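You operate a simulated robot arm through the tools that you are given. There is no shell and no other tool.

You run a simulated robot arm. Do the job below in one go: nothing can be reset, and whatever is moved stays where it is left.

TASK
Brake both ends of the scaffold, lower its platform and put the grey can on it.
Fine: brakes first; the other can stays on the tall carton; the brace stays down, the pin in; the scaffold stays where it stands. Set down upright: what you pick out.
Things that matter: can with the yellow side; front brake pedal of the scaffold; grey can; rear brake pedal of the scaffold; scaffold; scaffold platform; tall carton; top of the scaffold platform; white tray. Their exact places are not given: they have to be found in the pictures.

It is judged by the outcome, as a careful person would: the job done as asked, and still so three seconds after it is handed in. It fails if anything else is knocked over, pushed out of place, dropped, spilled or broken.

THE ROBOT
A 7-joint arm with a fingered hand on a trunk, on a base that drives. Base frame: it is fixed to the floor where the robot stands at the start and does not move with it; the origin is under the middle of the robot, x ahead of it, y to its left, z up. Units: m, degrees, N and s.
Its first joint turns from -166.0 to 166.0 degrees. Places, roughly: can with the yellow side, grey can [3, -1, 0.5]; front brake pedal of the scaffold [1.9, -0.4, 0.3]; rear brake pedal of the scaffold [1.4, -1.6, 0.3]; scaffold [1.8, -1.8, 0.9]; scaffold platform [1.9, -1.7, 1.2]; tall carton [3, -1, 0.25]; top of the scaffold platform [1.9, -1.7, 1.2]; white tray [0.25, -2, 0.5]. Payload 4 kg.
The TCP is the grasp point between the finger pads, 0.03 m short of the fingertips. In the tool frame z runs along the fingers and y along their closing line. Largest opening 0.104 m; the body of the gripper starts 0.035 m behind the TCP. The gripper is a hand of 4 fingers: y runs from the thumb to the fingers, the wrist lies at [-0.015, -0.113, -0.19] in the tool frame, and closing takes about 1.5 s.
Orientation is that of the tool frame in the base frame, as a unit quaternion [x, y, z, w]. With the fingers straight down and the wrist toward the robot, the tool's x, y and z point along [0, 1, 0], [1, 0, 0] and [0, 0, -1] of the base frame.

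THE INTERFACE
- The arm moves only by the tool apply_moves. Its argument "commands" is one flat list of numbers, 6 for each row, row after row: the shift along the base's x, y, z in units of 400 mm (1.0 is 400 mm), then the turn, a rotation vector about the base's x, y, z in units of 90 degrees (1.0 is 90 degrees). In form: [tx, ty, tz, ax, ay, az, tx, ty, tz, ax, ay, az, ...]. A call has 1 to 20 rows; each row is the pose to reach, as a shift and turn from the pose commanded when the call began. "fingers" is the closure, from 0 (fully open) to 1 (shut), set as the call begins (left out, the last holds). A call with a number of a shift or a turn outside -1 to 1 is refused whole. A row lasts 0.2 s, in which the tool goes at most 0.05 m and 8.6 degrees; a call with a longer step from one row to the next is refused whole, and so is a gripper value outside its range. A pose out of reach is approached as far as the arm can. The call stops where the force on the tool passes 90 N (or 10 N more than at its start, if that is more) or the arm is blocked; 0.2 s more then pass. The fingers move at their own pace (about 0.153 m/s each) and stop on an object; they squeeze with about 23 N. The grip force told is the motor's: it shows also when the fingers shut on nothing. Time passes only in rows, and 0.2 s behind the last, so rows that repeat a pose let the fingers close. The reply holds the time, the measured pose of the TCP, the force on the tool along the base axes, the opening and the grip force, in the units named above and with some noise, with the torque about the TCP (base axes, N m) and any sound that the robot's microphone picked up.
- Cameras (640 x 400 px; columns grow to the right, rows downward): "scene" is now at [0.3192, 0.1844, 1.2103]; the picture's right is [-0.19, -0.98, 0.00], its down [-0.72, 0.14, -0.68] and it looks along [0.67, -0.13, -0.73] (base axes); focal length 219 px, centre (320, 200). "wrist" rides on the gripper at [0.061, -0.092, -0.13] in the tool frame; the picture's right is [-0.81, 0.28, -0.52], its down [-0.53, -0.71, 0.46] and it looks along [-0.24, 0.64, 0.72] (tool axes); focal length 275 px, centre (320, 200).
- get_image(camera): a new picture of that camera. It takes no simulated time.
- base_move(legs): drives the robot by 1 to 6 legs, each [ahead, left, turn to the left] in m, m and degrees, along the robot's own axes; the way and the turn of a leg run together, so that a leg with both is an arc; at most 1.5 m and 180 degrees a leg. The arm and the cameras ride along, it lands a little off, and it stops where it bumps. It gives what a move gives.
- move_fingers(index, middle, ring, thumb_bend, thumb_turn): sets how far each is bent, from 0 (flat) to 1 (curled in); at 0.3 the hand is open as for a grip, at 0.7 the pads meet at the TCP. One left out holds its place. A second passes; each finger stops where it meets its share of the squeeze, and holds until it gets a number again. A gripper value or a shape takes the hand back. It gives what a move gives, with no picture; readings hold the bend of each and the force on the fingers (four entries, about 0 where the hand has none), thumb and palm. thumb_turn goes from beside the hand (0) to across from the fingers (1), as for a grip.
- preshape(shape): the hand has 4 fingers and takes this shape, open, in about a second: jaw (thumb against the fingers, like two jaws); tri (thumb and two fingers); tip (a fingertip pinch); poke (one finger out to press); point (the index stretched); flat (the hand flat); cup (the hand cupped); fist (a fist). The gripper value then closes the fingers along that shape, each until it touches; the sizes above hold for jaw. It gives what a move gives, with no picture.
- pan_tilt(pan, tilt): turns the head with the scene camera to pan (to the left, within 143 degrees either way) and tilt (down, from -29 to 69), counted from straight ahead of the robot. It gives what a move gives.
- pixel_to_xyz(camera, pixels): there is no depth. For up to 12 entries [column, row, z] of the newest picture of that camera ("zoom" is the newest enlarged one), the place [x, y] in the base frame at which the ray of that pixel passes the height z, good to about 0.003 m. It takes no simulated time.
- close_up(camera, box): a new picture of the part [left, top, right, bottom] of that camera's present view, enlarged. It takes no simulated time.
- close_job(): hands the job in; it is judged then, once.

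Open the gripper and draw the arm clear of the work before you hand the job in, unless the task says otherwise.

The tools are called after "Request:" as name(argument=value, ...) on one line, values as JSON. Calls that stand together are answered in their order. apply_moves: Moves the arm, as the interface text tells. Its arguments: {"type":"object","properties":{"commands":{"type":"array","items":{"type":"number"}},"fingers":{"type":"number"}},"required":["commands"]} The other tools are called the same way: preshape (shape) gives the hand a shape; move_fingers (index, middle, ring, thumb_bend, thumb_turn) moves the fingers one by one; base_move (legs) drives the base; pan_tilt (pan, tilt) turns the head that bears the scene camera; get_image (camera) takes a picture; pixel_to_xyz (camera, pixels) gives the place at which the rays of pixels pass given heights; close_up (camera, box) takes an enlarged picture of a part of a camera's view; close_job () hands the job in.

At the start:

```text
time: 0.0
tool_pos: [0.7286, -0.1072, 0.5142]
orientation: [0.707, 0.707, 0.0, 0.0]
ft_force: [-0.2, 0.2, -1.0]
wrist_torque: [0.01, 0.02, -0.01]
opening: 0.1038
grip_force: 0.1
shape: jaw
bend: [0.3, 0.3, 0.3, 0.3, 0.98]
finger forces: [0.0, 0.0, 0.1, 0.0, 0.0, 0.1]
robot x, y, heading: [0.0007, -0.0037, 0.0]
head pan, tilt: [-10.8, 46.8]
```

scene: 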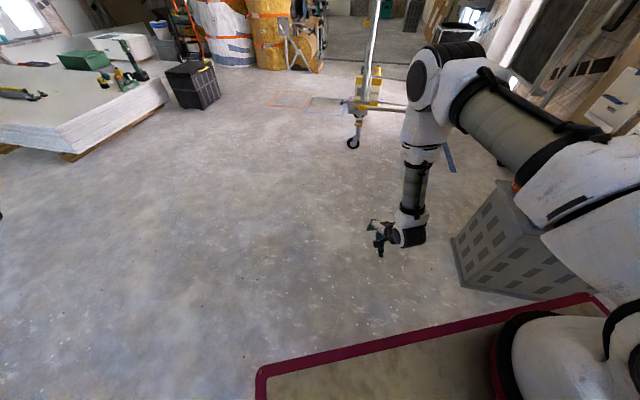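
wrist: 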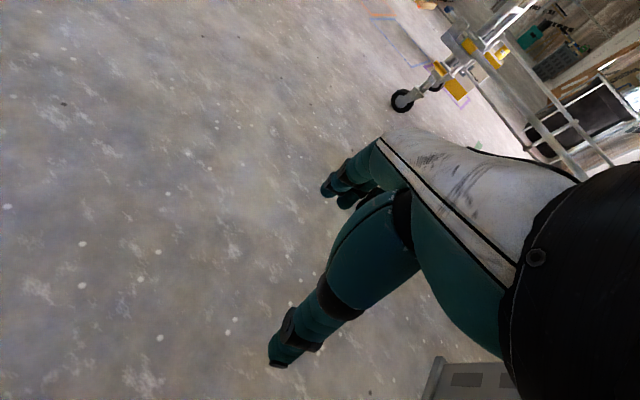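

The scene picture shows part of the scaffold near (365,110) and the arm in the way. I will turn the head to look right at the scaffold.

Request:
pan_tilt(pan=-45, tilt=15)

Request:
get_image(camera="scene")

```text
time: 1.0
tool_pos: [0.7277, -0.1068, 0.515]
orientation: [0.707, 0.707, 0.0, 0.0]
ft_force: [0.0, 0.0, -0.2]
wrist_torque: [0.01, 0.0, 0.01]
opening: 0.1037
grip_force: 0.1
shape: jaw
bend: [0.3, 0.3, 0.3, 0.3, 0.98]
finger forces: [0.0, 0.1, 0.1, 0.1, 0.1, 0.1]
robot x, y, heading: [-0.0004, -0.0003, 0.2]
head pan, tilt: [-45.0, 15.0]
```

```text
taken
```

scene: 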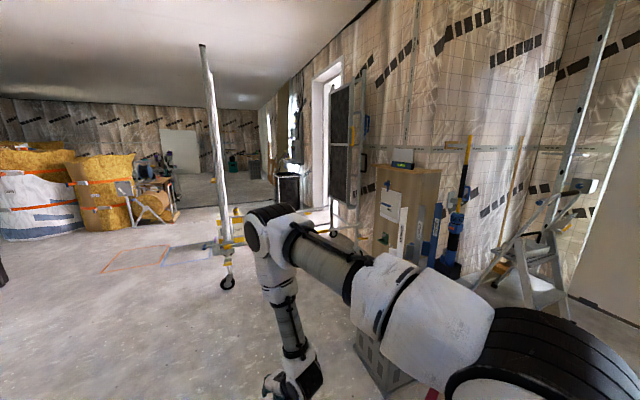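

The arm at (280,240) hides most of the scaffold; the tall carton may be seen around (400,200). I take enlarged pictures of the middle.

Request:
close_up(camera="scene", box=[160, 120, 320, 220])

Request:
close_up(camera="scene", box=[160, 200, 320, 300])

Request:
close_up(camera="scene", box=[300, 140, 480, 260])

```text
4.00 times, centred on (240, 170) of scene
```

zoom: 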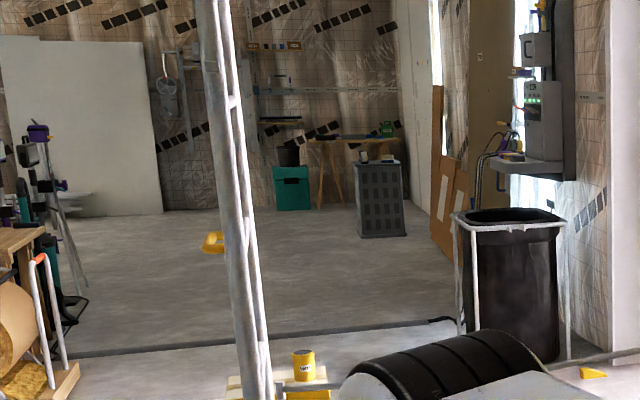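

```text
4.00 times, centred on (240, 250) of scene
```

zoom: 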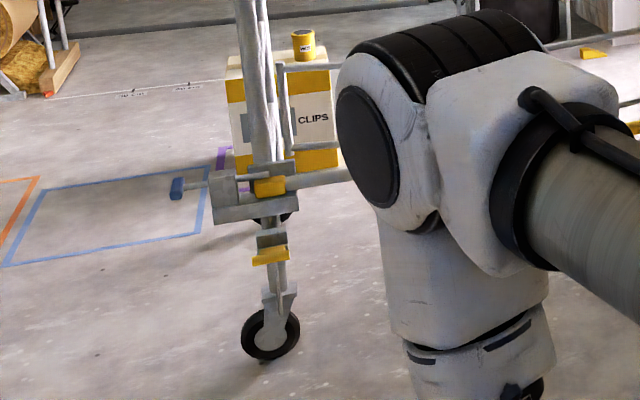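

```text
3.33 times, centred on (390, 200) of scene
```

zoom: 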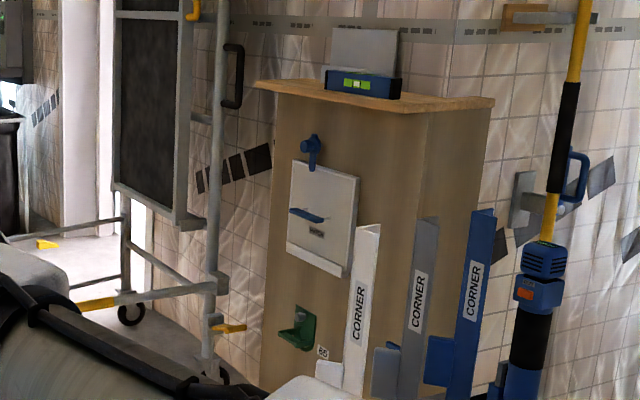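

The grey post of the scaffold is at (228,180) with the "CLIPS" carton and a yellow can behind it; the arm blocks the rest. I turn the robot left on the spot so that the arm leaves the view and look right with the head.

Request:
base_move(legs=[[0, 0, 60]])

Request:
pan_tilt(pan=-105, tilt=25)

Request:
get_image(camera="scene")

```text
time: 4.0
tool_pos: [0.4652, 0.5713, 0.5153]
orientation: [0.266, 0.964, 0.0, 0.001]
ft_force: [-0.8, -0.1, -0.3]
wrist_torque: [0.01, 0.03, -0.02]
opening: 0.1036
grip_force: 0.0
shape: jaw
bend: [0.3, 0.3, 0.3, 0.3, 0.98]
finger forces: [0.0, 0.0, 0.0, 0.0, 0.0, 0.0]
robot x, y, heading: [-0.0011, 0.0014, 59.2]
head pan, tilt: [-45.0, 15.0]
```

```text
time: 5.3
tool_pos: [0.4651, 0.5717, 0.5141]
orientation: [0.265, 0.964, 0.001, 0.0]
ft_force: [0.4, 0.4, -0.4]
wrist_torque: [-0.05, 0.0, 0.0]
opening: 0.1033
grip_force: 0.1
shape: jaw
bend: [0.3, 0.3, 0.3, 0.3, 0.98]
finger forces: [0.0, 0.0, 0.0, 0.1, 0.0, 0.0]
robot x, y, heading: [0.0036, 0.0051, 58.9]
head pan, tilt: [-105.0, 25.0]
```

```text
taken
```

scene: 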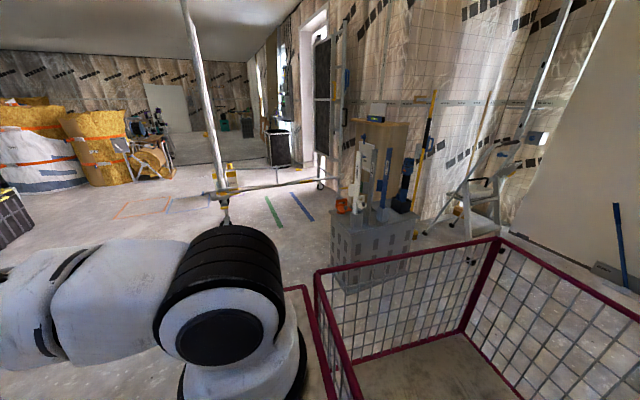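

Now I see the scaffold's left post at (215,150), a bar to (330,180) and the carton/can behind at (230,172). I enlarge these parts.

Request:
close_up(camera="scene", box=[180, 130, 340, 230])

Request:
close_up(camera="scene", box=[290, 0, 450, 100])

Request:
close_up(camera="scene", box=[290, 100, 450, 200])

Request:
pan_tilt(pan=-105, tilt=-10)

Request:
get_image(camera="scene")

```text
4.00 times, centred on (260, 180) of scene
```

zoom: 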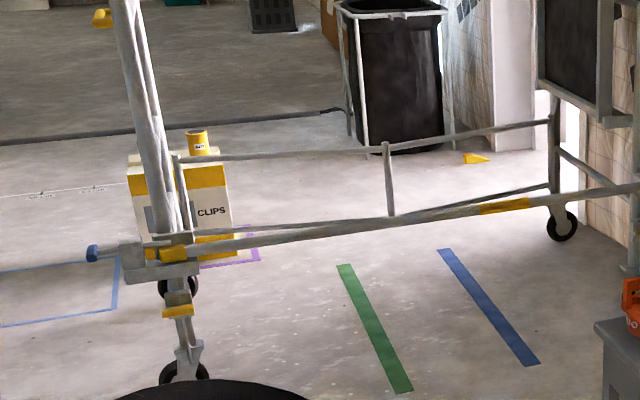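

```text
4.00 times, centred on (370, 50) of scene
```

zoom: 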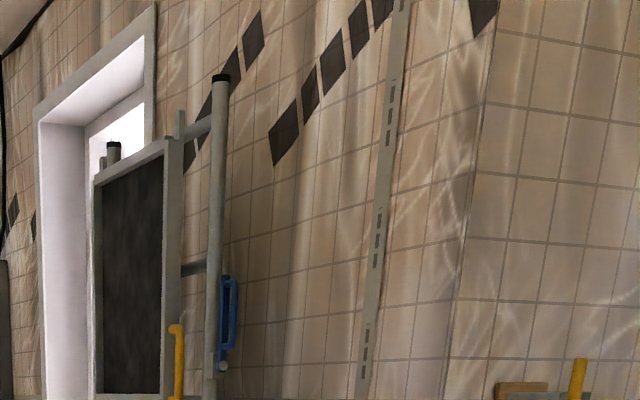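

```text
4.00 times, centred on (370, 150) of scene
```

zoom: 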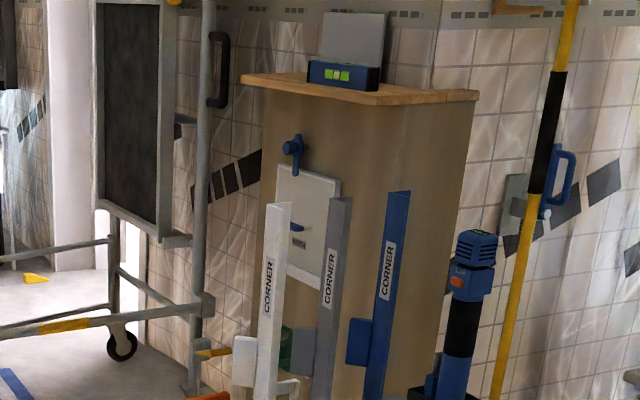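

```text
time: 6.3
tool_pos: [0.4668, 0.5708, 0.5138]
orientation: [0.266, 0.964, 0.0, 0.0]
ft_force: [-0.1, 0.1, 0.2]
wrist_torque: [-0.02, 0.0, 0.0]
opening: 0.1035
grip_force: 0.1
shape: jaw
bend: [0.3, 0.3, 0.3, 0.3, 0.98]
finger forces: [0.1, 0.0, 0.0, 0.1, 0.0, 0.0]
robot x, y, heading: [-0.0008, 0.0026, 59.1]
head pan, tilt: [-105.0, -10.0]
```

```text
taken
```

scene: 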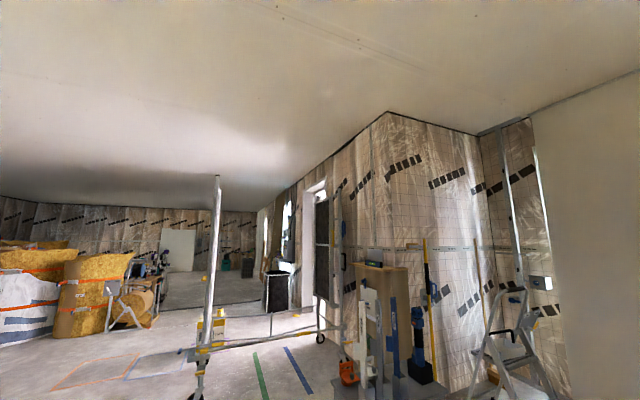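

The dark panel at (322,235) looks like the platform folded up at the rear end of the scaffold. I tilt down a little to compute where the posts and wheels stand.

Request:
pan_tilt(pan=-105, tilt=20)

Request:
get_image(camera="scene")

Request:
close_up(camera="scene", box=[180, 130, 380, 255])

```text
time: 7.3
tool_pos: [0.4661, 0.5715, 0.5145]
orientation: [0.265, 0.964, 0.0, 0.001]
ft_force: [-0.1, 0.1, -0.5]
wrist_torque: [-0.01, -0.01, -0.03]
opening: 0.1036
grip_force: 0.2
shape: jaw
bend: [0.3, 0.3, 0.3, 0.3, 0.98]
finger forces: [0.0, 0.0, 0.1, 0.1, 0.1, 0.0]
robot x, y, heading: [0.0007, -0.0002, 59.2]
head pan, tilt: [-105.0, 20.0]
```

```text
taken
```

scene: 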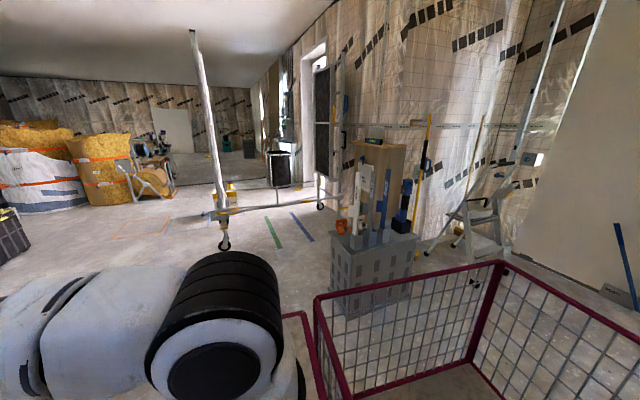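

```text
3.20 times, centred on (280, 192) of scene
```

zoom: 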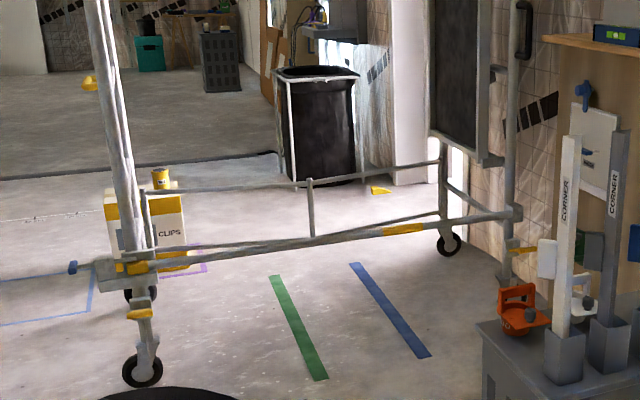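

I compute floor positions for the front wheel at zoom (145,387), the rear far wheel (450,256), the carton base (150,270), and the pedals.

Request:
pixel_to_xyz(camera="zoom", pixels=[[145, 386, 0.0], [450, 256, 0.0], [140, 313, 0.27], [522, 250, 0.27], [180, 270, 0.0], [160, 185, 0.5], [130, 265, 0.5], [515, 212, 0.5], [140, 300, 0.0], [480, 325, 0.3], [512, 285, 0.1], [75, 267, 0.5]])

```text
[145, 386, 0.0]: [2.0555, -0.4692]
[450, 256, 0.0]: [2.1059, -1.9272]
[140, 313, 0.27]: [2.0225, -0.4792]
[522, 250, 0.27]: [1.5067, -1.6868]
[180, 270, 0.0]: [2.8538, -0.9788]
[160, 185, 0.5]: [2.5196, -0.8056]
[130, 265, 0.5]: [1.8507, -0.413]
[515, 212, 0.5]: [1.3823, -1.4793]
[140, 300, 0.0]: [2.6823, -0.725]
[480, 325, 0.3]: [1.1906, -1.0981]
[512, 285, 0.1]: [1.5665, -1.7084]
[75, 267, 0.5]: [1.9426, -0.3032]
```

Before driving I want to know what the red cage at (320,300)-(500,262) is and whether it rides with the robot. I compute its rim at some heights and look down.

Request:
pixel_to_xyz(camera="scene", pixels=[[318, 297, 0.0], [318, 297, 0.3], [318, 297, 0.6], [500, 262, 0.0], [500, 262, 0.3], [500, 262, 0.6], [300, 314, 0.0], [470, 362, 0.0], [335, 345, 0.0], [335, 310, 0.0]])

Request:
pan_tilt(pan=-105, tilt=60)

Request:
get_image(camera="scene")

Request:
get_image(camera="wrist")

```text
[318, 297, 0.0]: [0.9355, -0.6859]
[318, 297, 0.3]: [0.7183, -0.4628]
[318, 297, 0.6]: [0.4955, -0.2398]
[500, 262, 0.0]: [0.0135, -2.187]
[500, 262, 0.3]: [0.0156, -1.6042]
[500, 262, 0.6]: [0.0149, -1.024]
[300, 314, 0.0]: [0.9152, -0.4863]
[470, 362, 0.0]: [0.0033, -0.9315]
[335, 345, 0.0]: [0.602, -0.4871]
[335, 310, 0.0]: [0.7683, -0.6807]
```

```text
time: 8.3
tool_pos: [0.4659, 0.5724, 0.5146]
orientation: [0.266, 0.964, 0.0, 0.0]
ft_force: [0.3, 0.2, -0.9]
wrist_torque: [0.04, -0.03, 0.04]
opening: 0.1036
grip_force: 0.0
shape: jaw
bend: [0.3, 0.3, 0.3, 0.3, 0.98]
finger forces: [0.1, 0.0, 0.0, 0.0, 0.0, 0.0]
robot x, y, heading: [0.0022, 0.0001, 59.3]
head pan, tilt: [-105.0, 60.0]
```

```text
taken
```

scene: 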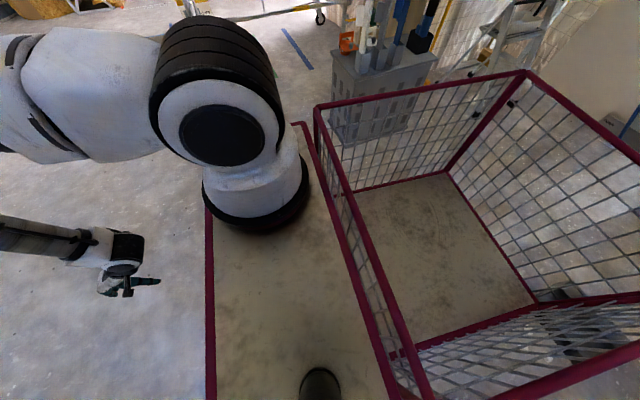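

```text
taken
```

wrist: 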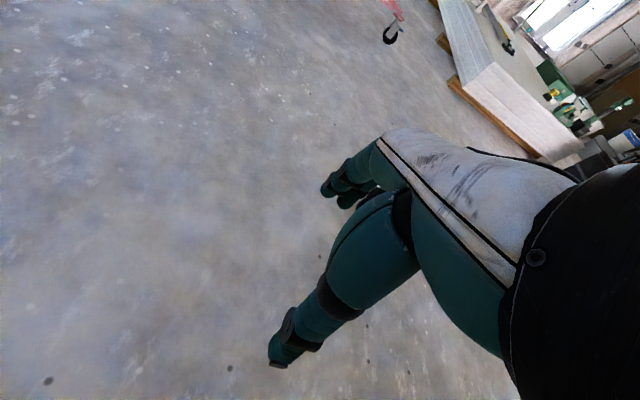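

A deck with a red edge and a wire cage is in view. I check its edge coordinates to see if it is fixed to the robot.

Request:
pixel_to_xyz(camera="scene", pixels=[[210, 250, 0.0], [210, 390, 0.0], [297, 124, 0.0], [390, 390, 0.0], [445, 174, 0.0], [535, 303, 0.0], [320, 390, 0.3], [317, 108, 0.5], [523, 74, 0.5], [297, 124, 0.2], [210, 250, 0.2], [210, 390, 0.2]])

```text
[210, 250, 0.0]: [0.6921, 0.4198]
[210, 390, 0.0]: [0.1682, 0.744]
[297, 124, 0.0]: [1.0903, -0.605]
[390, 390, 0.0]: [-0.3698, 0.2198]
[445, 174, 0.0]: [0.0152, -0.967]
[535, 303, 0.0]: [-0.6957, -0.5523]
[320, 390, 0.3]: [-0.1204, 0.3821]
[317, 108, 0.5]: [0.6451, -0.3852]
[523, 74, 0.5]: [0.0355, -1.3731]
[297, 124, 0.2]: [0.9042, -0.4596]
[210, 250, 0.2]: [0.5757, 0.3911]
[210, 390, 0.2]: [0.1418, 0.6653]
```

The red deck and cage turn with the robot, so they are its own base (about ±0.28 m wide). The floor toward (1.1, 0.1) is clear; I drive there sideways with the heading kept and look at the scaffold from nearer.

Request:
base_move(legs=[[0.65, -0.89, 0]])

Request:
pan_tilt(pan=-110, tilt=20)

Request:
get_image(camera="scene")

```text
time: 14.1
tool_pos: [1.5846, 0.6722, 0.5153]
orientation: [0.27, 0.963, 0.0, 0.0]
ft_force: [-0.1, 0.9, 0.0]
wrist_torque: [0.0, -0.05, 0.0]
opening: 0.1035
grip_force: 0.1
shape: jaw
bend: [0.3, 0.3, 0.3, 0.3, 0.98]
finger forces: [0.1, 0.0, 0.1, 0.0, 0.0, 0.0]
robot x, y, heading: [1.1158, 0.1044, 58.7]
head pan, tilt: [-105.0, 60.0]
```

```text
time: 15.1
tool_pos: [1.585, 0.6735, 0.5141]
orientation: [0.27, 0.963, 0.0, 0.0]
ft_force: [-0.5, 1.0, 0.3]
wrist_torque: [0.03, -0.01, 0.0]
opening: 0.1034
grip_force: 0.1
shape: jaw
bend: [0.3, 0.3, 0.3, 0.3, 0.98]
finger forces: [0.0, 0.0, 0.1, 0.0, 0.1, 0.0]
robot x, y, heading: [1.1142, 0.1055, 58.6]
head pan, tilt: [-110.0, 20.0]
```

```text
taken
```

scene: 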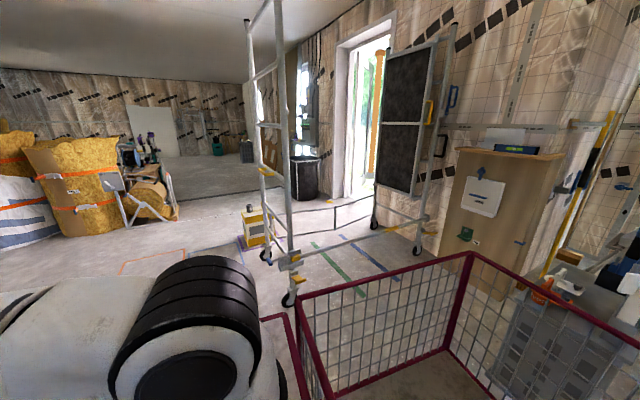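

A better view: the platform (dark panels) stands upright at the rear end (410,120), front frame at (270,150), carton with a can at (255,215). I enlarge these in turn.

Request:
close_up(camera="scene", box=[220, 180, 340, 255])

Request:
close_up(camera="scene", box=[360, 20, 488, 100])

Request:
close_up(camera="scene", box=[360, 90, 488, 170])

Request:
close_up(camera="scene", box=[340, 170, 500, 270])

Request:
close_up(camera="scene", box=[240, 225, 368, 305])

```text
5.33 times, centred on (280, 218) of scene
```

zoom: 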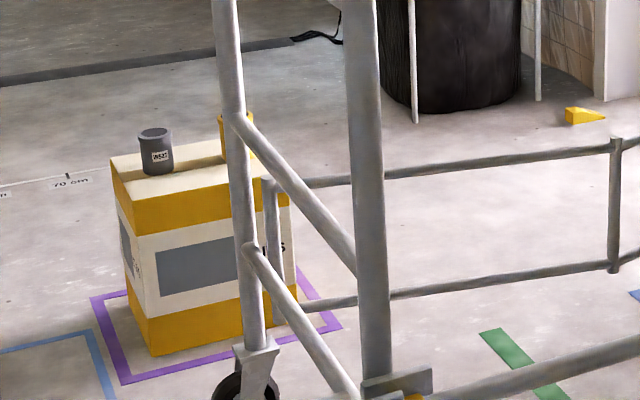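

```text
5.00 times, centred on (424, 60) of scene
```

zoom: 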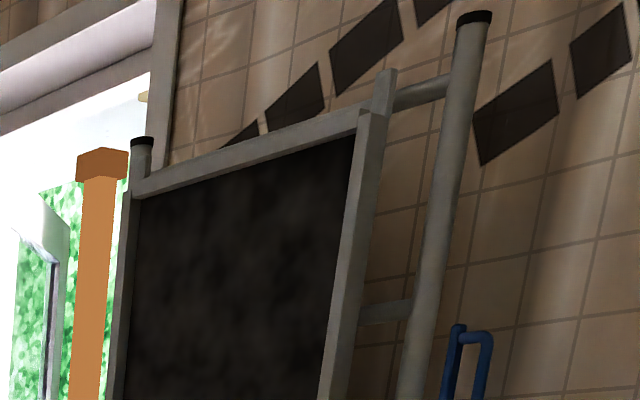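

```text
5.00 times, centred on (424, 130) of scene
```

zoom: 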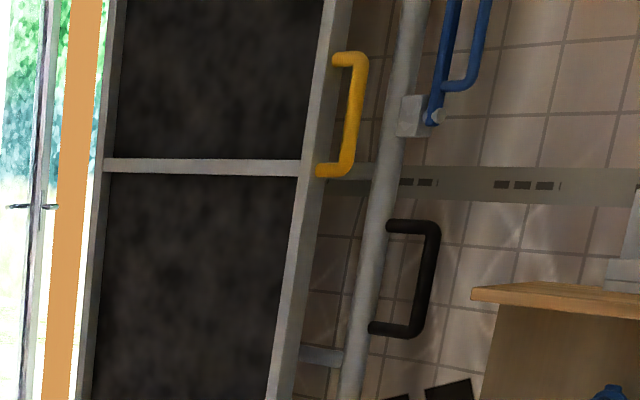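

```text
4.00 times, centred on (420, 220) of scene
```

zoom: 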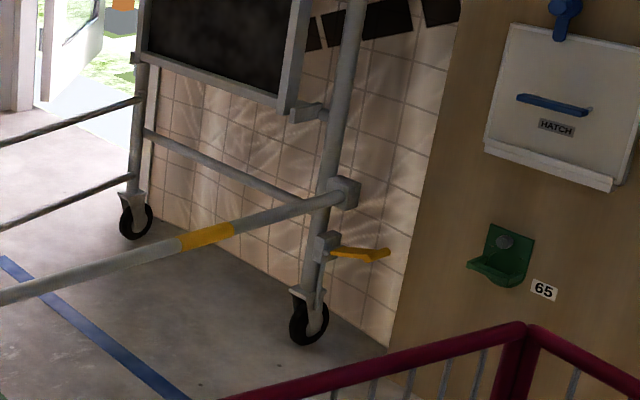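

```text
5.00 times, centred on (304, 265) of scene
```

zoom: 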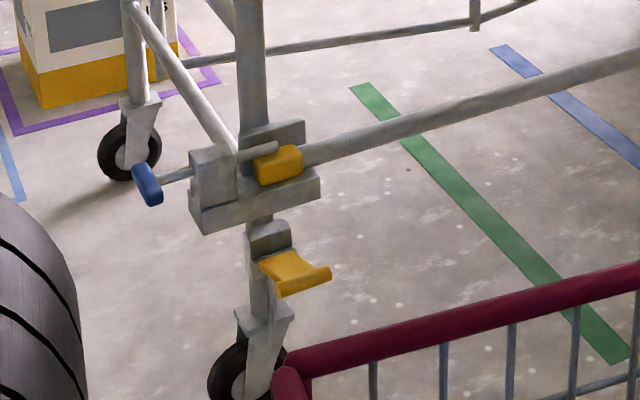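

The front pedal is the yellow flap at zoom (295,272); the rear one is the yellow lever seen at (360,253) in the earlier close-up. I triangulate the pedal positions and other points from this new viewpoint.

Request:
pixel_to_xyz(camera="zoom", pixels=[[300, 272, 0.2], [300, 272, 0.3], [270, 262, 0.2], [270, 262, 0.3], [325, 272, 0.3], [250, 395, 0.0], [255, 230, 0.4], [145, 185, 0.4], [145, 185, 0.5], [280, 165, 0.5], [125, 180, 0.0]])

Request:
pixel_to_xyz(camera="scene", pixels=[[419, 250, 0.0], [432, 232, 0.2], [432, 232, 0.3], [424, 232, 0.3], [428, 110, 1.0], [428, 110, 1.2], [374, 228, 0.0], [249, 215, 0.5], [258, 212, 0.5], [414, 195, 0.7], [266, 260, 0.0], [288, 305, 0.0]])

```text
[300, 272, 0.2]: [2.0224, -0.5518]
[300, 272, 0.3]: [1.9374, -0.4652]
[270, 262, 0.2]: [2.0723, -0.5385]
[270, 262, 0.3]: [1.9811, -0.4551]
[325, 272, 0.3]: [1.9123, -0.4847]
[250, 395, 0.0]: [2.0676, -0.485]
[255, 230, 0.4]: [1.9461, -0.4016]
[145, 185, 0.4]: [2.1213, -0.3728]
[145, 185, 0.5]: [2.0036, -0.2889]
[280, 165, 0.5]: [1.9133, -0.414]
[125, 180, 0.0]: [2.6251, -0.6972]
```

```text
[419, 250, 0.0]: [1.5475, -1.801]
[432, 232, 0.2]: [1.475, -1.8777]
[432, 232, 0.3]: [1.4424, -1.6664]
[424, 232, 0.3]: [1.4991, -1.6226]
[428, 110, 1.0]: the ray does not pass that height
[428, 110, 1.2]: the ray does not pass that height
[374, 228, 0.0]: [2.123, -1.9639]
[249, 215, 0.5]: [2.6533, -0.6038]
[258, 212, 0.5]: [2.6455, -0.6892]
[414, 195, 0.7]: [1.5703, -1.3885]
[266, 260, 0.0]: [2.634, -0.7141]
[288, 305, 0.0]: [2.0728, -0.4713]
```

The front pedal comes out near (1.92,-0.43,0.31) and the rear one near (1.4,-1.68,0.3). I look further right and down to place the grey crate and cabinet before driving in.

Request:
pan_tilt(pan=-140, tilt=35)

Request:
get_image(camera="scene")

```text
time: 16.1
tool_pos: [1.5848, 0.6723, 0.5142]
orientation: [0.27, 0.963, 0.0, 0.001]
ft_force: [0.1, -0.2, -0.2]
wrist_torque: [0.02, -0.01, -0.01]
opening: 0.1036
grip_force: 0.0
shape: jaw
bend: [0.3, 0.3, 0.3, 0.3, 0.98]
finger forces: [0.0, 0.1, 0.0, 0.0, 0.1, 0.1]
robot x, y, heading: [1.1141, 0.1069, 58.5]
head pan, tilt: [-140.0, 35.0]
```

```text
taken
```

scene: 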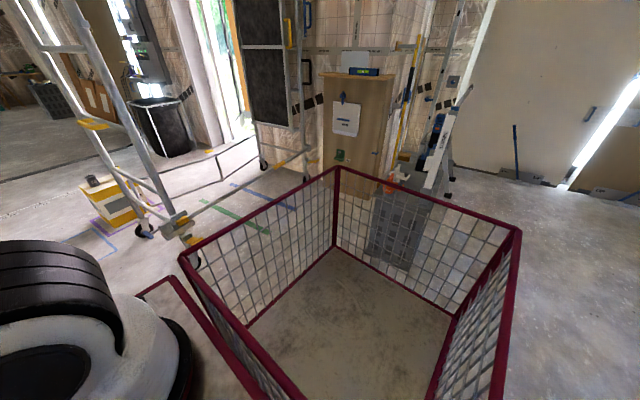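

I enlarge the area of the crate and the cabinet to find where their bases stand.

Request:
close_up(camera="scene", box=[260, 130, 500, 280])

Request:
close_up(camera="scene", box=[230, 10, 390, 110])

```text
2.67 times, centred on (380, 205) of scene
```

zoom: 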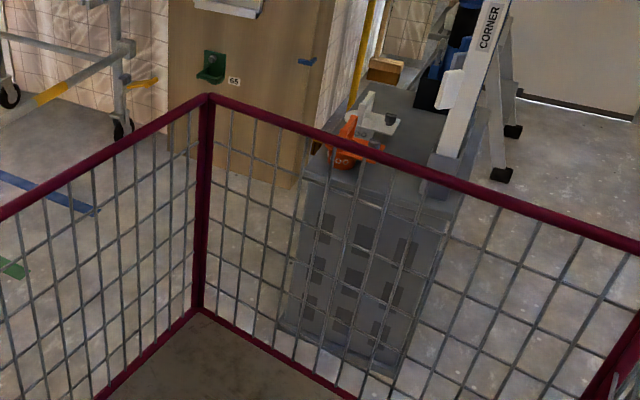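

```text
4.00 times, centred on (310, 60) of scene
```

zoom: 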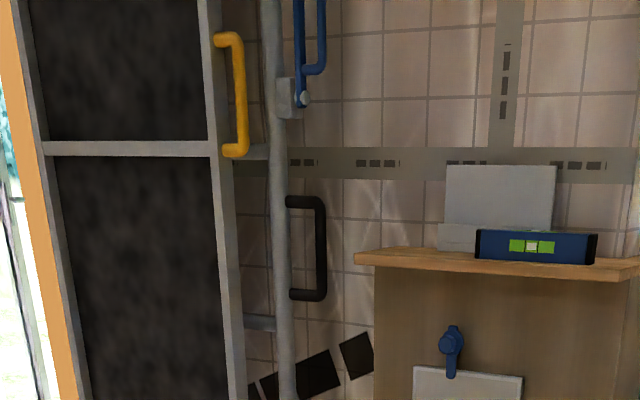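

I get floor coordinates for the crate's base corners (367,252),(407,271), its far side, and the cabinet's base (322,190),(371,200).

Request:
pixel_to_xyz(camera="scene", pixels=[[367, 252, 0.0], [407, 271, 0.0], [374, 197, 0.35], [430, 210, 0.35], [371, 200, 0.0], [322, 190, 0.0], [190, 262, 0.0], [337, 168, 0.6], [518, 230, 0.6], [183, 256, 0.6], [170, 276, 0.6], [140, 298, 0.6]])

```text
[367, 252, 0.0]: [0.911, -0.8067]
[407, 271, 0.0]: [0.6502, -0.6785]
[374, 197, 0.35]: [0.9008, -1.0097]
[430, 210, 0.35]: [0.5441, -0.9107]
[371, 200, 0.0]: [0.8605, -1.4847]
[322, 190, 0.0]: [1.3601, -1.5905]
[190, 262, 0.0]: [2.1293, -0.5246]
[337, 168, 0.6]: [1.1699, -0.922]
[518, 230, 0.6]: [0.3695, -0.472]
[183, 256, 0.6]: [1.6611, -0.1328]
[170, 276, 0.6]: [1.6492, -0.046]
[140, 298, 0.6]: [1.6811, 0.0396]
```

The crate stands around x 0.55–0.92, y −0.7…−1.05 and the cabinet's front face near y −1.5…−1.6. I first do the front pedal: turn the robot right by 95° here (pedal is 0.97 m away, arm sweeps 0.8 m) and look ahead.

Request:
base_move(legs=[[0, 0, -93]])

Request:
pan_tilt(pan=0, tilt=40)

Request:
get_image(camera="scene")

Request:
get_image(camera="wrist")

```text
time: 20.4
tool_pos: [1.6672, -0.3825, 0.5142]
orientation: [0.88, 0.476, 0.0, 0.0]
ft_force: [-0.2, -0.2, -0.4]
wrist_torque: [0.01, 0.03, 0.01]
opening: 0.1038
grip_force: 0.1
shape: jaw
bend: [0.3, 0.3, 0.3, 0.3, 0.98]
finger forces: [0.0, 0.0, 0.0, 0.0, 0.1, 0.1]
robot x, y, heading: [1.1162, 0.1046, -33.1]
head pan, tilt: [-140.0, 35.0]
```

```text
time: 22.6
tool_pos: [1.6671, -0.3829, 0.5145]
orientation: [0.879, 0.476, 0.0, 0.0]
ft_force: [-0.1, -0.1, 0.4]
wrist_torque: [-0.02, 0.01, 0.01]
opening: 0.1033
grip_force: 0.0
shape: jaw
bend: [0.3, 0.3, 0.3, 0.3, 0.98]
finger forces: [0.0, 0.1, 0.1, 0.1, 0.1, 0.0]
robot x, y, heading: [1.115, 0.1086, -33.2]
head pan, tilt: [0.0, 40.0]
```

```text
taken
```

scene: 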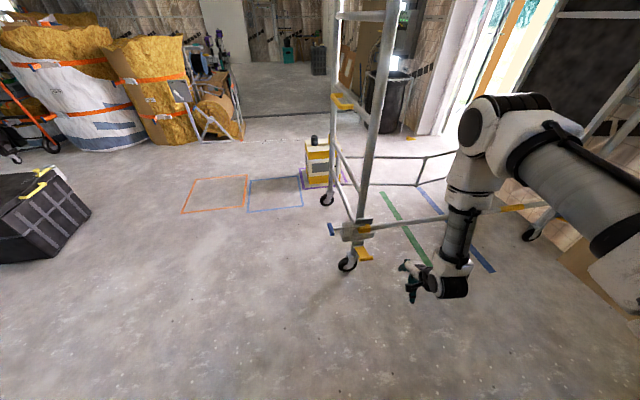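

```text
taken
```

wrist: 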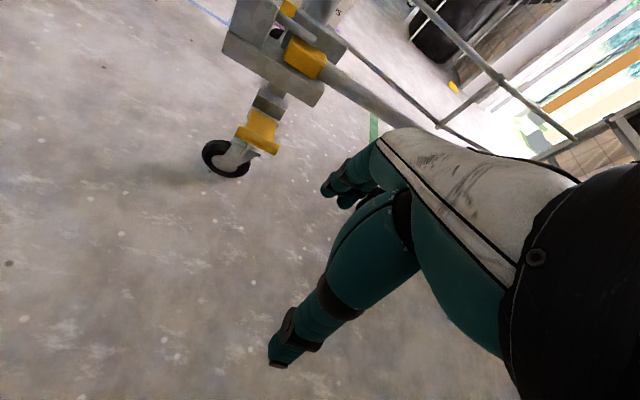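

I see the pedal at (363,253), and another yellow piece on a front rung at (343,100). I enlarge both, plus the cans.

Request:
close_up(camera="scene", box=[300, 200, 428, 280])

Request:
close_up(camera="scene", box=[290, 60, 418, 140])

Request:
close_up(camera="scene", box=[284, 125, 364, 175])

Request:
pixel_to_xyz(camera="scene", pixels=[[365, 258, 0.25], [365, 258, 0.3], [365, 258, 0.35], [363, 248, 0.3], [343, 100, 0.8], [314, 143, 0.5], [330, 145, 0.5], [346, 269, 0.0]])

```text
5.00 times, centred on (364, 240) of scene
```

zoom: 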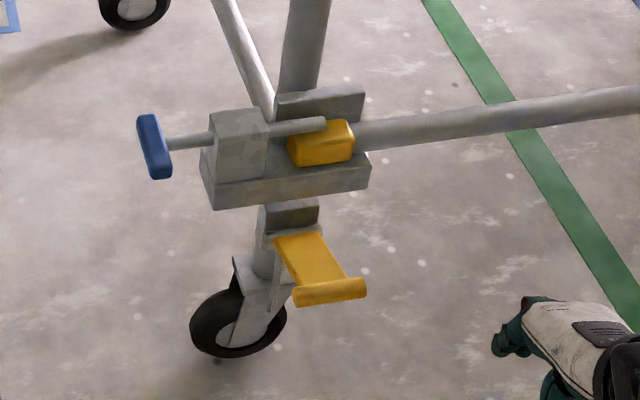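

```text
5.00 times, centred on (354, 100) of scene
```

zoom: 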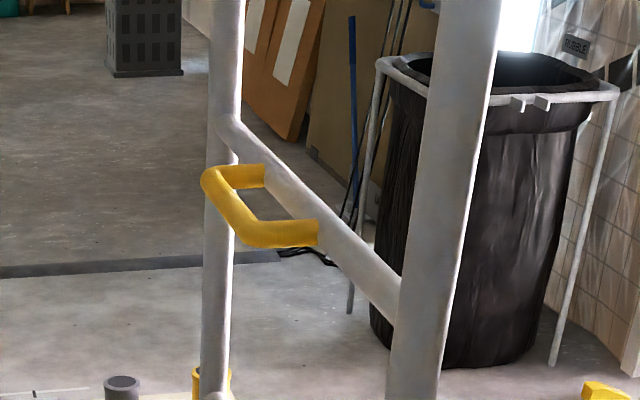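

```text
8.00 times, centred on (324, 150) of scene
```

zoom: 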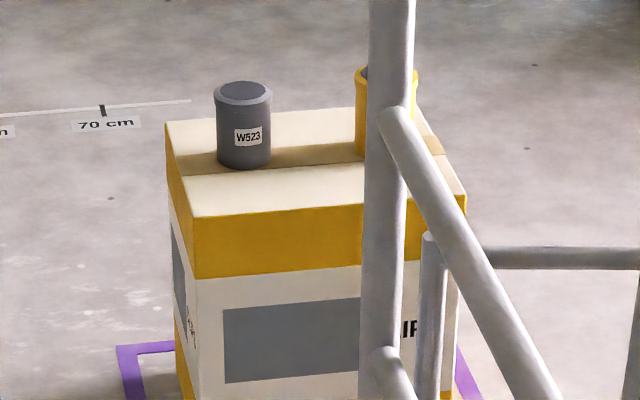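

```text
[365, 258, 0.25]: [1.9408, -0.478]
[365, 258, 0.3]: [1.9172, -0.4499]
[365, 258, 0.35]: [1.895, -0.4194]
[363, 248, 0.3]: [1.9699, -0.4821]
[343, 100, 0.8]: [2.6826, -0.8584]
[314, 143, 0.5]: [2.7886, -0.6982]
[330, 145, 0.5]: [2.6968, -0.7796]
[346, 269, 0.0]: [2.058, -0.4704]
```

The pedal lip triangulates to about (1.905,-0.433,0.33). I raise the tool 0.15 m, shut the fingers, and drive 0.22 m ahead toward it.

Request:
apply_moves(commands=[0, 0, 0.12, 0, 0, 0, 0, 0, 0.24, 0, 0, 0, 0, 0, 0.36, 0, 0, 0, 0, 0, 0.36, 0, 0, 0, 0, 0, 0.36, 0, 0, 0], fingers=1)

Request:
base_move(legs=[[0.22, 0, 0]])

Request:
get_image(camera="scene")

Request:
get_image(camera="wrist")

```text
time: 23.8
tool_pos: [1.6661, -0.3847, 0.6595]
orientation: [0.88, 0.475, -0.001, 0.0]
ft_force: [0.2, -0.4, 0.8]
wrist_torque: [0.03, -0.02, -0.01]
opening: 0.0001
grip_force: 22.7
shape: jaw
bend: [0.7, 0.7, 0.7, 0.46, 1.0]
finger forces: [0.1, 0.1, 0.1, 0.0, 0.2, 0.1]
robot x, y, heading: [1.1182, 0.1096, -33.1]
head pan, tilt: [0.0, 40.0]
```

```text
time: 25.5
tool_pos: [1.8506, -0.5, 0.6594]
orientation: [0.879, 0.476, 0.0, -0.001]
ft_force: [-0.1, -0.1, 0.1]
wrist_torque: [0.01, 0.0, 0.02]
opening: 0.0
grip_force: 22.9
shape: jaw
bend: [0.7, 0.7, 0.7, 0.46, 1.0]
finger forces: [0.0, 0.0, 0.1, 0.0, 0.1, 0.0]
robot x, y, heading: [1.3001, -0.0149, -33.1]
head pan, tilt: [0.0, 40.0]
```

```text
taken
```

scene: 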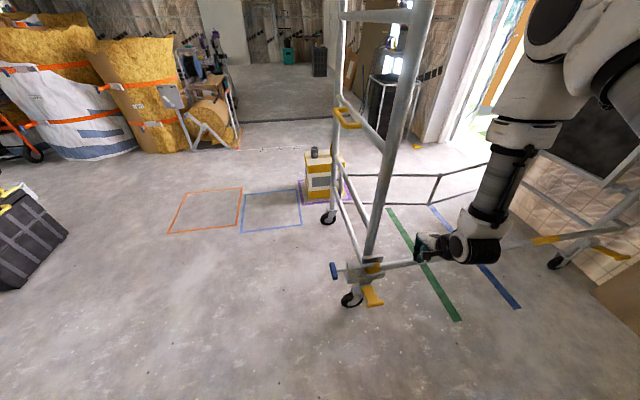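

```text
taken
```

wrist: 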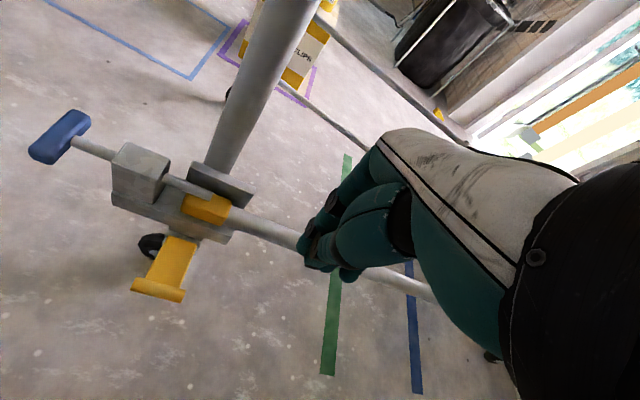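

The pedal is at (373,296) in scene and (158,288) in the wrist view. I triangulate it with both cameras and the clamp above it.

Request:
close_up(camera="scene", box=[310, 240, 438, 320])

Request:
pixel_to_xyz(camera="wrist", pixels=[[158, 288, 0.28], [158, 288, 0.32], [158, 288, 0.36], [175, 258, 0.32], [183, 240, 0.32], [185, 240, 0.36], [207, 208, 0.5], [140, 170, 0.5]])

```text
5.00 times, centred on (374, 280) of scene
```

zoom: 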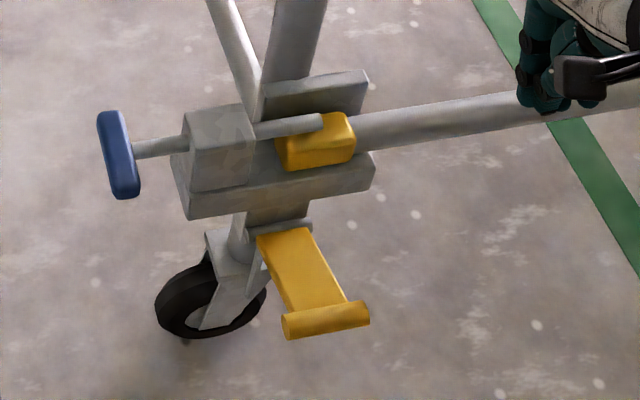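

```text
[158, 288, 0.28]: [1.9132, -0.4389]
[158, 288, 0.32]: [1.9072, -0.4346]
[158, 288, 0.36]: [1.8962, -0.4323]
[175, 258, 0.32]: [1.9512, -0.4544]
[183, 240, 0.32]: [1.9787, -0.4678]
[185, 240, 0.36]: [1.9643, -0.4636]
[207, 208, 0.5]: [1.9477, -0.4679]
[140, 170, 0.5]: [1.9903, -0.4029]
```

I get the same lip point from the scene close-up at (325,318) to fix its height.

Request:
pixel_to_xyz(camera="zoom", pixels=[[325, 318, 0.28], [325, 318, 0.32], [325, 318, 0.36], [285, 240, 0.32], [285, 240, 0.36], [315, 140, 0.48], [315, 140, 0.52], [370, 165, 0.45]])

```text
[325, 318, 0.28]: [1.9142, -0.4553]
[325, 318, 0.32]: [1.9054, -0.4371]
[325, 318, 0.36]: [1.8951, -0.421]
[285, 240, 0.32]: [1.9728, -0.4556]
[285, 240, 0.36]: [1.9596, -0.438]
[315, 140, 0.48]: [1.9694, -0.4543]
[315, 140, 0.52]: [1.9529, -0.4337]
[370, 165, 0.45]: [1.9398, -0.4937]
```

The lip is at about (1.905,-0.436,0.325), with the clamp close above its root. I tilt the tool 35° so the hand leans back toward the robot and bring the closed fingertips above the pedal.

Request:
apply_moves(commands=[0.02, 0.028, -0.07, -0.035, -0.054, 0, 0.041, 0.057, -0.14, -0.071, -0.109, 0, 0.062, 0.085, -0.21, -0.106, -0.163, 0, 0.082, 0.113, -0.28, -0.141, -0.217, 0, 0.103, 0.142, -0.35, -0.177, -0.272, 0, 0.1235, 0.17, -0.42, -0.212, -0.326, 0, 0.1235, 0.17, -0.42, -0.212, -0.326, 0], fingers=1)

Request:
get_image(camera="scene")

Request:
close_up(camera="scene", box=[310, 220, 470, 320])

Request:
get_image(camera="wrist")

```text
time: 27.1
tool_pos: [1.8992, -0.4339, 0.4906]
orientation: [0.838, 0.455, 0.144, 0.264]
ft_force: [0.1, -0.4, -0.5]
wrist_torque: [-0.01, 0.0, -0.02]
opening: 0.0001
grip_force: 23.5
shape: jaw
bend: [0.7, 0.7, 0.7, 0.46, 1.0]
finger forces: [0.0, 0.0, 0.1, 0.0, 0.0, 0.0]
robot x, y, heading: [1.2994, -0.0134, -33.1]
head pan, tilt: [0.0, 40.0]
```

```text
taken
```

scene: 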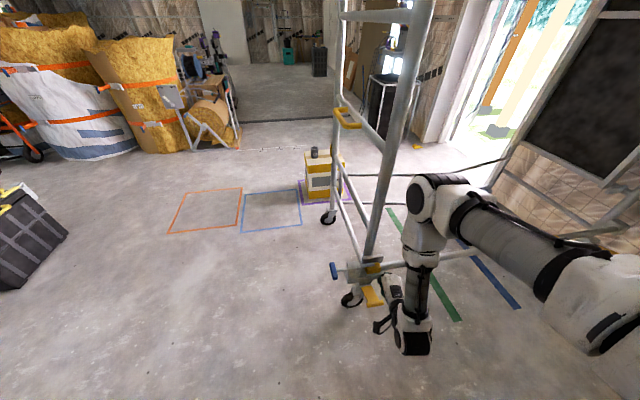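

```text
4.00 times, centred on (390, 270) of scene
```

zoom: 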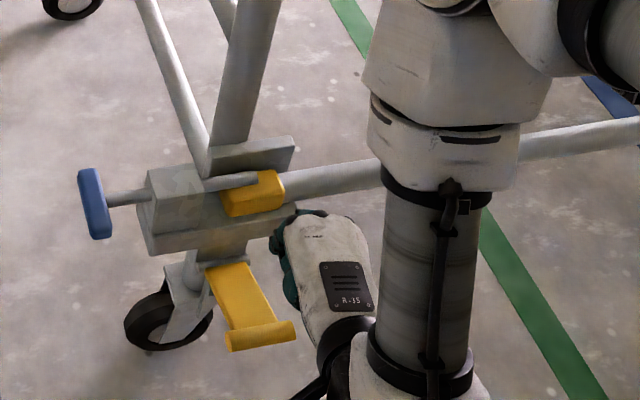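

```text
taken
```

wrist: 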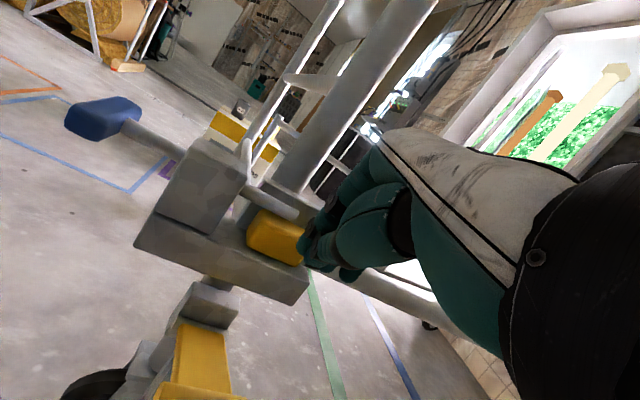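

The fingertips are close to the clamp's yellow end in the wrist view (305,250). I check the clamp's lower block edge coordinates before going down.

Request:
pixel_to_xyz(camera="wrist", pixels=[[137, 247, 0.4], [137, 247, 0.44], [300, 303, 0.4], [300, 303, 0.44], [250, 240, 0.46], [250, 240, 0.5], [200, 395, 0.32], [205, 330, 0.33]])

Request:
pixel_to_xyz(camera="zoom", pixels=[[152, 254, 0.4], [152, 254, 0.44], [296, 218, 0.4], [296, 218, 0.44], [228, 214, 0.46], [228, 214, 0.5], [260, 337, 0.32], [230, 265, 0.33]])

```text
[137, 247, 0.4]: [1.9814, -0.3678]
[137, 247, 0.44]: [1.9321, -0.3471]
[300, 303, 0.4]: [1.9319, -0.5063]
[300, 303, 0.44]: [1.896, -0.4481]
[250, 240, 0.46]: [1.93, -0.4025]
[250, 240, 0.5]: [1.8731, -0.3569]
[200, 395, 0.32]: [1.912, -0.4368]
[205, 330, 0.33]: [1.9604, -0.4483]
```

```text
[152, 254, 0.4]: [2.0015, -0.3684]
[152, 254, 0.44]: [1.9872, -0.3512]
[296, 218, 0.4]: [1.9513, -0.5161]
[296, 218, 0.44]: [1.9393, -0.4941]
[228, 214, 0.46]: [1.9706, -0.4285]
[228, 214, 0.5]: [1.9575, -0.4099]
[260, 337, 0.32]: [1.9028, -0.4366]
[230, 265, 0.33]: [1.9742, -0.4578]
```

The tip projects at (308,259) in the wrist view, 0.065 m out from the block's near face and centred on the pedal. I go straight down to just above the pedal.

Request:
apply_moves(commands=[-0.005, 0.002, -0.07, 0, 0, 0, -0.01, 0.004, -0.14, 0, 0, 0, -0.01, 0.004, -0.21, 0, 0, 0, -0.01, 0.004, -0.28, 0, 0, 0, -0.01, 0.004, -0.28, 0, 0, 0], fingers=1)

Request:
close_up(camera="scene", box=[310, 220, 470, 320])

Request:
get_image(camera="wrist")

```text
time: 28.3
tool_pos: [1.8967, -0.4334, 0.3794]
orientation: [0.838, 0.456, 0.144, 0.264]
ft_force: [0.5, 0.4, 0.5]
wrist_torque: [0.05, -0.01, 0.0]
opening: 0.0
grip_force: 23.3
shape: jaw
bend: [0.7, 0.7, 0.7, 0.46, 1.0]
finger forces: [0.0, 0.0, 0.0, 0.0, 0.0, 0.0]
robot x, y, heading: [1.3025, -0.0135, -32.8]
head pan, tilt: [0.0, 40.0]
```

```text
4.00 times, centred on (390, 270) of scene
```

zoom: 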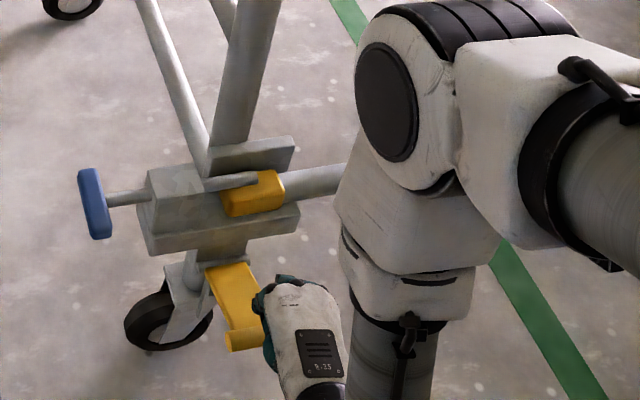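

```text
taken
```

wrist: 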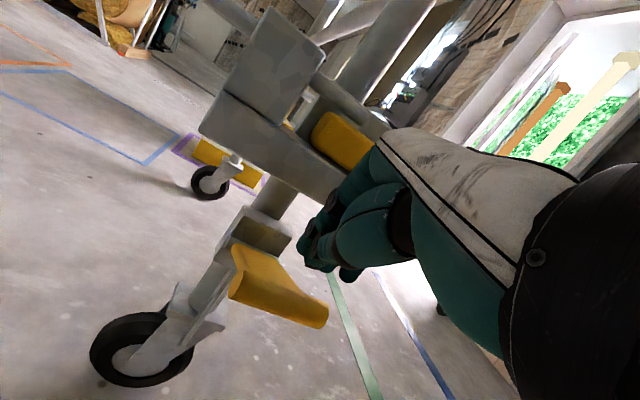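

The pedal plate lies just below the fingertips (lip at (280,310) in the wrist view). I press down slowly, with a slight drift inward, watching the force.

Request:
apply_moves(commands=[0, 0, -0.025, 0, 0, 0, 0, 0, -0.05, 0, 0, 0, 0.002, -0.001, -0.075, 0, 0, 0, 0.004, -0.002, -0.1, 0, 0, 0], fingers=1)

Request:
get_image(camera="wrist")

Request:
close_up(camera="scene", box=[310, 220, 470, 320])

```text
time: 29.3
tool_pos: [1.8971, -0.4324, 0.3507]
orientation: [0.839, 0.454, 0.143, 0.264]
ft_force: [2.5, -0.4, 4.5]
wrist_torque: [0.01, -0.05, 0.01]
opening: 0.0
grip_force: 22.9
shape: jaw
bend: [0.7, 0.7, 0.7, 0.46, 1.0]
finger forces: [0.1, 0.0, 0.0, 0.0, 0.0, 0.0]
out of reach, approached as far as the arm can: row 4
robot x, y, heading: [1.2962, -0.0119, -33.0]
head pan, tilt: [0.0, 40.0]
```

```text
taken
```

wrist: 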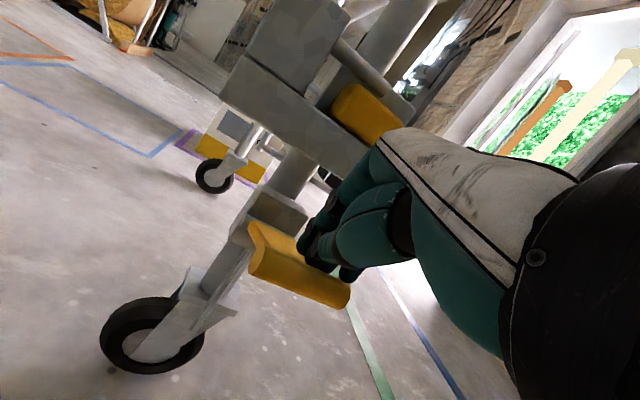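

```text
4.00 times, centred on (390, 270) of scene
```

zoom: 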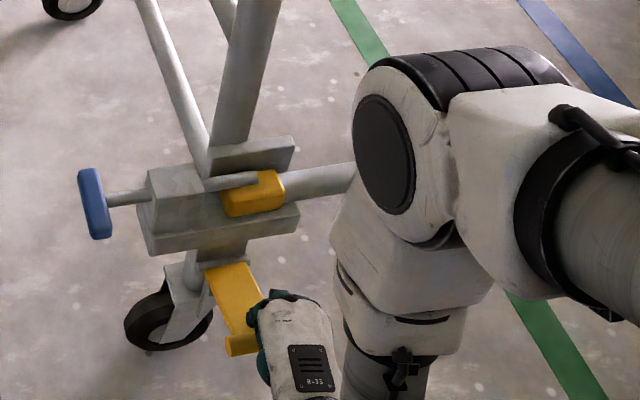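

The arm could not go lower at this tilt (row 4), with only 4.5 N on the pedal. I lift a bit and reduce the tilt to about 17° so the wrist stays higher, keeping the tip over the pedal.

Request:
apply_moves(commands=[0, 0, 0.05, 0, 0, 0, 0.006, -0.004, 0.08, 0.036, 0.056, 0, 0.012, -0.008, 0.08, 0.073, 0.112, 0, 0.0175, -0.0115, 0.08, 0.109, 0.168, 0, 0.0175, -0.0115, 0.08, 0.109, 0.168, 0], fingers=1)

Request:
get_image(camera="wrist")

Request:
close_up(camera="scene", box=[310, 220, 470, 320])

```text
time: 30.5
tool_pos: [1.903, -0.4365, 0.3811]
orientation: [0.87, 0.471, 0.07, 0.129]
ft_force: [-0.8, -0.4, 0.2]
wrist_torque: [0.04, 0.0, 0.01]
opening: 0.0
grip_force: 22.8
shape: jaw
bend: [0.7, 0.7, 0.7, 0.46, 1.0]
finger forces: [0.0, 0.0, 0.0, 0.0, 0.1, 0.1]
robot x, y, heading: [1.2976, -0.0124, -33.2]
head pan, tilt: [0.0, 40.0]
```

```text
taken
```

wrist: 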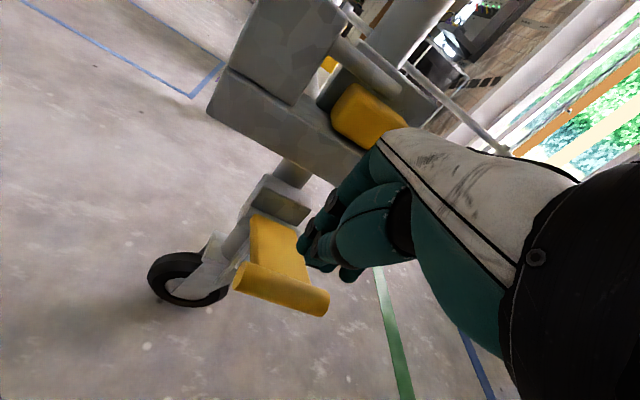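

```text
4.00 times, centred on (390, 270) of scene
```

zoom: 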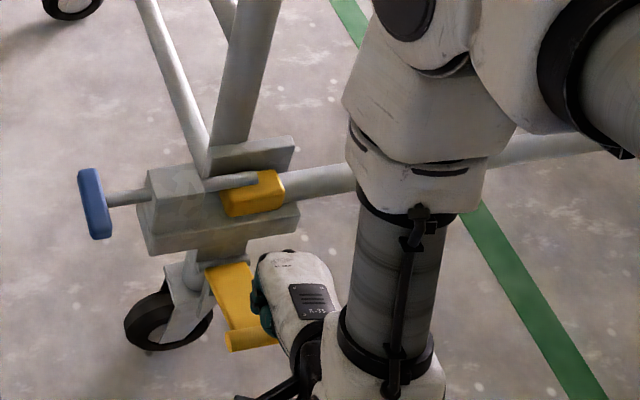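

The tip appears near the plate's right edge (308,262). I compute the lip end points to check the lateral centring.

Request:
pixel_to_xyz(camera="wrist", pixels=[[240, 278, 0.33], [323, 302, 0.33], [253, 230, 0.33], [298, 245, 0.33], [280, 290, 0.33], [308, 259, 0.35]])

```text
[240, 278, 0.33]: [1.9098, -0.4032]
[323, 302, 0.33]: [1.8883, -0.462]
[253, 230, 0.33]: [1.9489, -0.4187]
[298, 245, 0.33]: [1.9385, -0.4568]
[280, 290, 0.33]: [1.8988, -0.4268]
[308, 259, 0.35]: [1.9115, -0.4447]
```

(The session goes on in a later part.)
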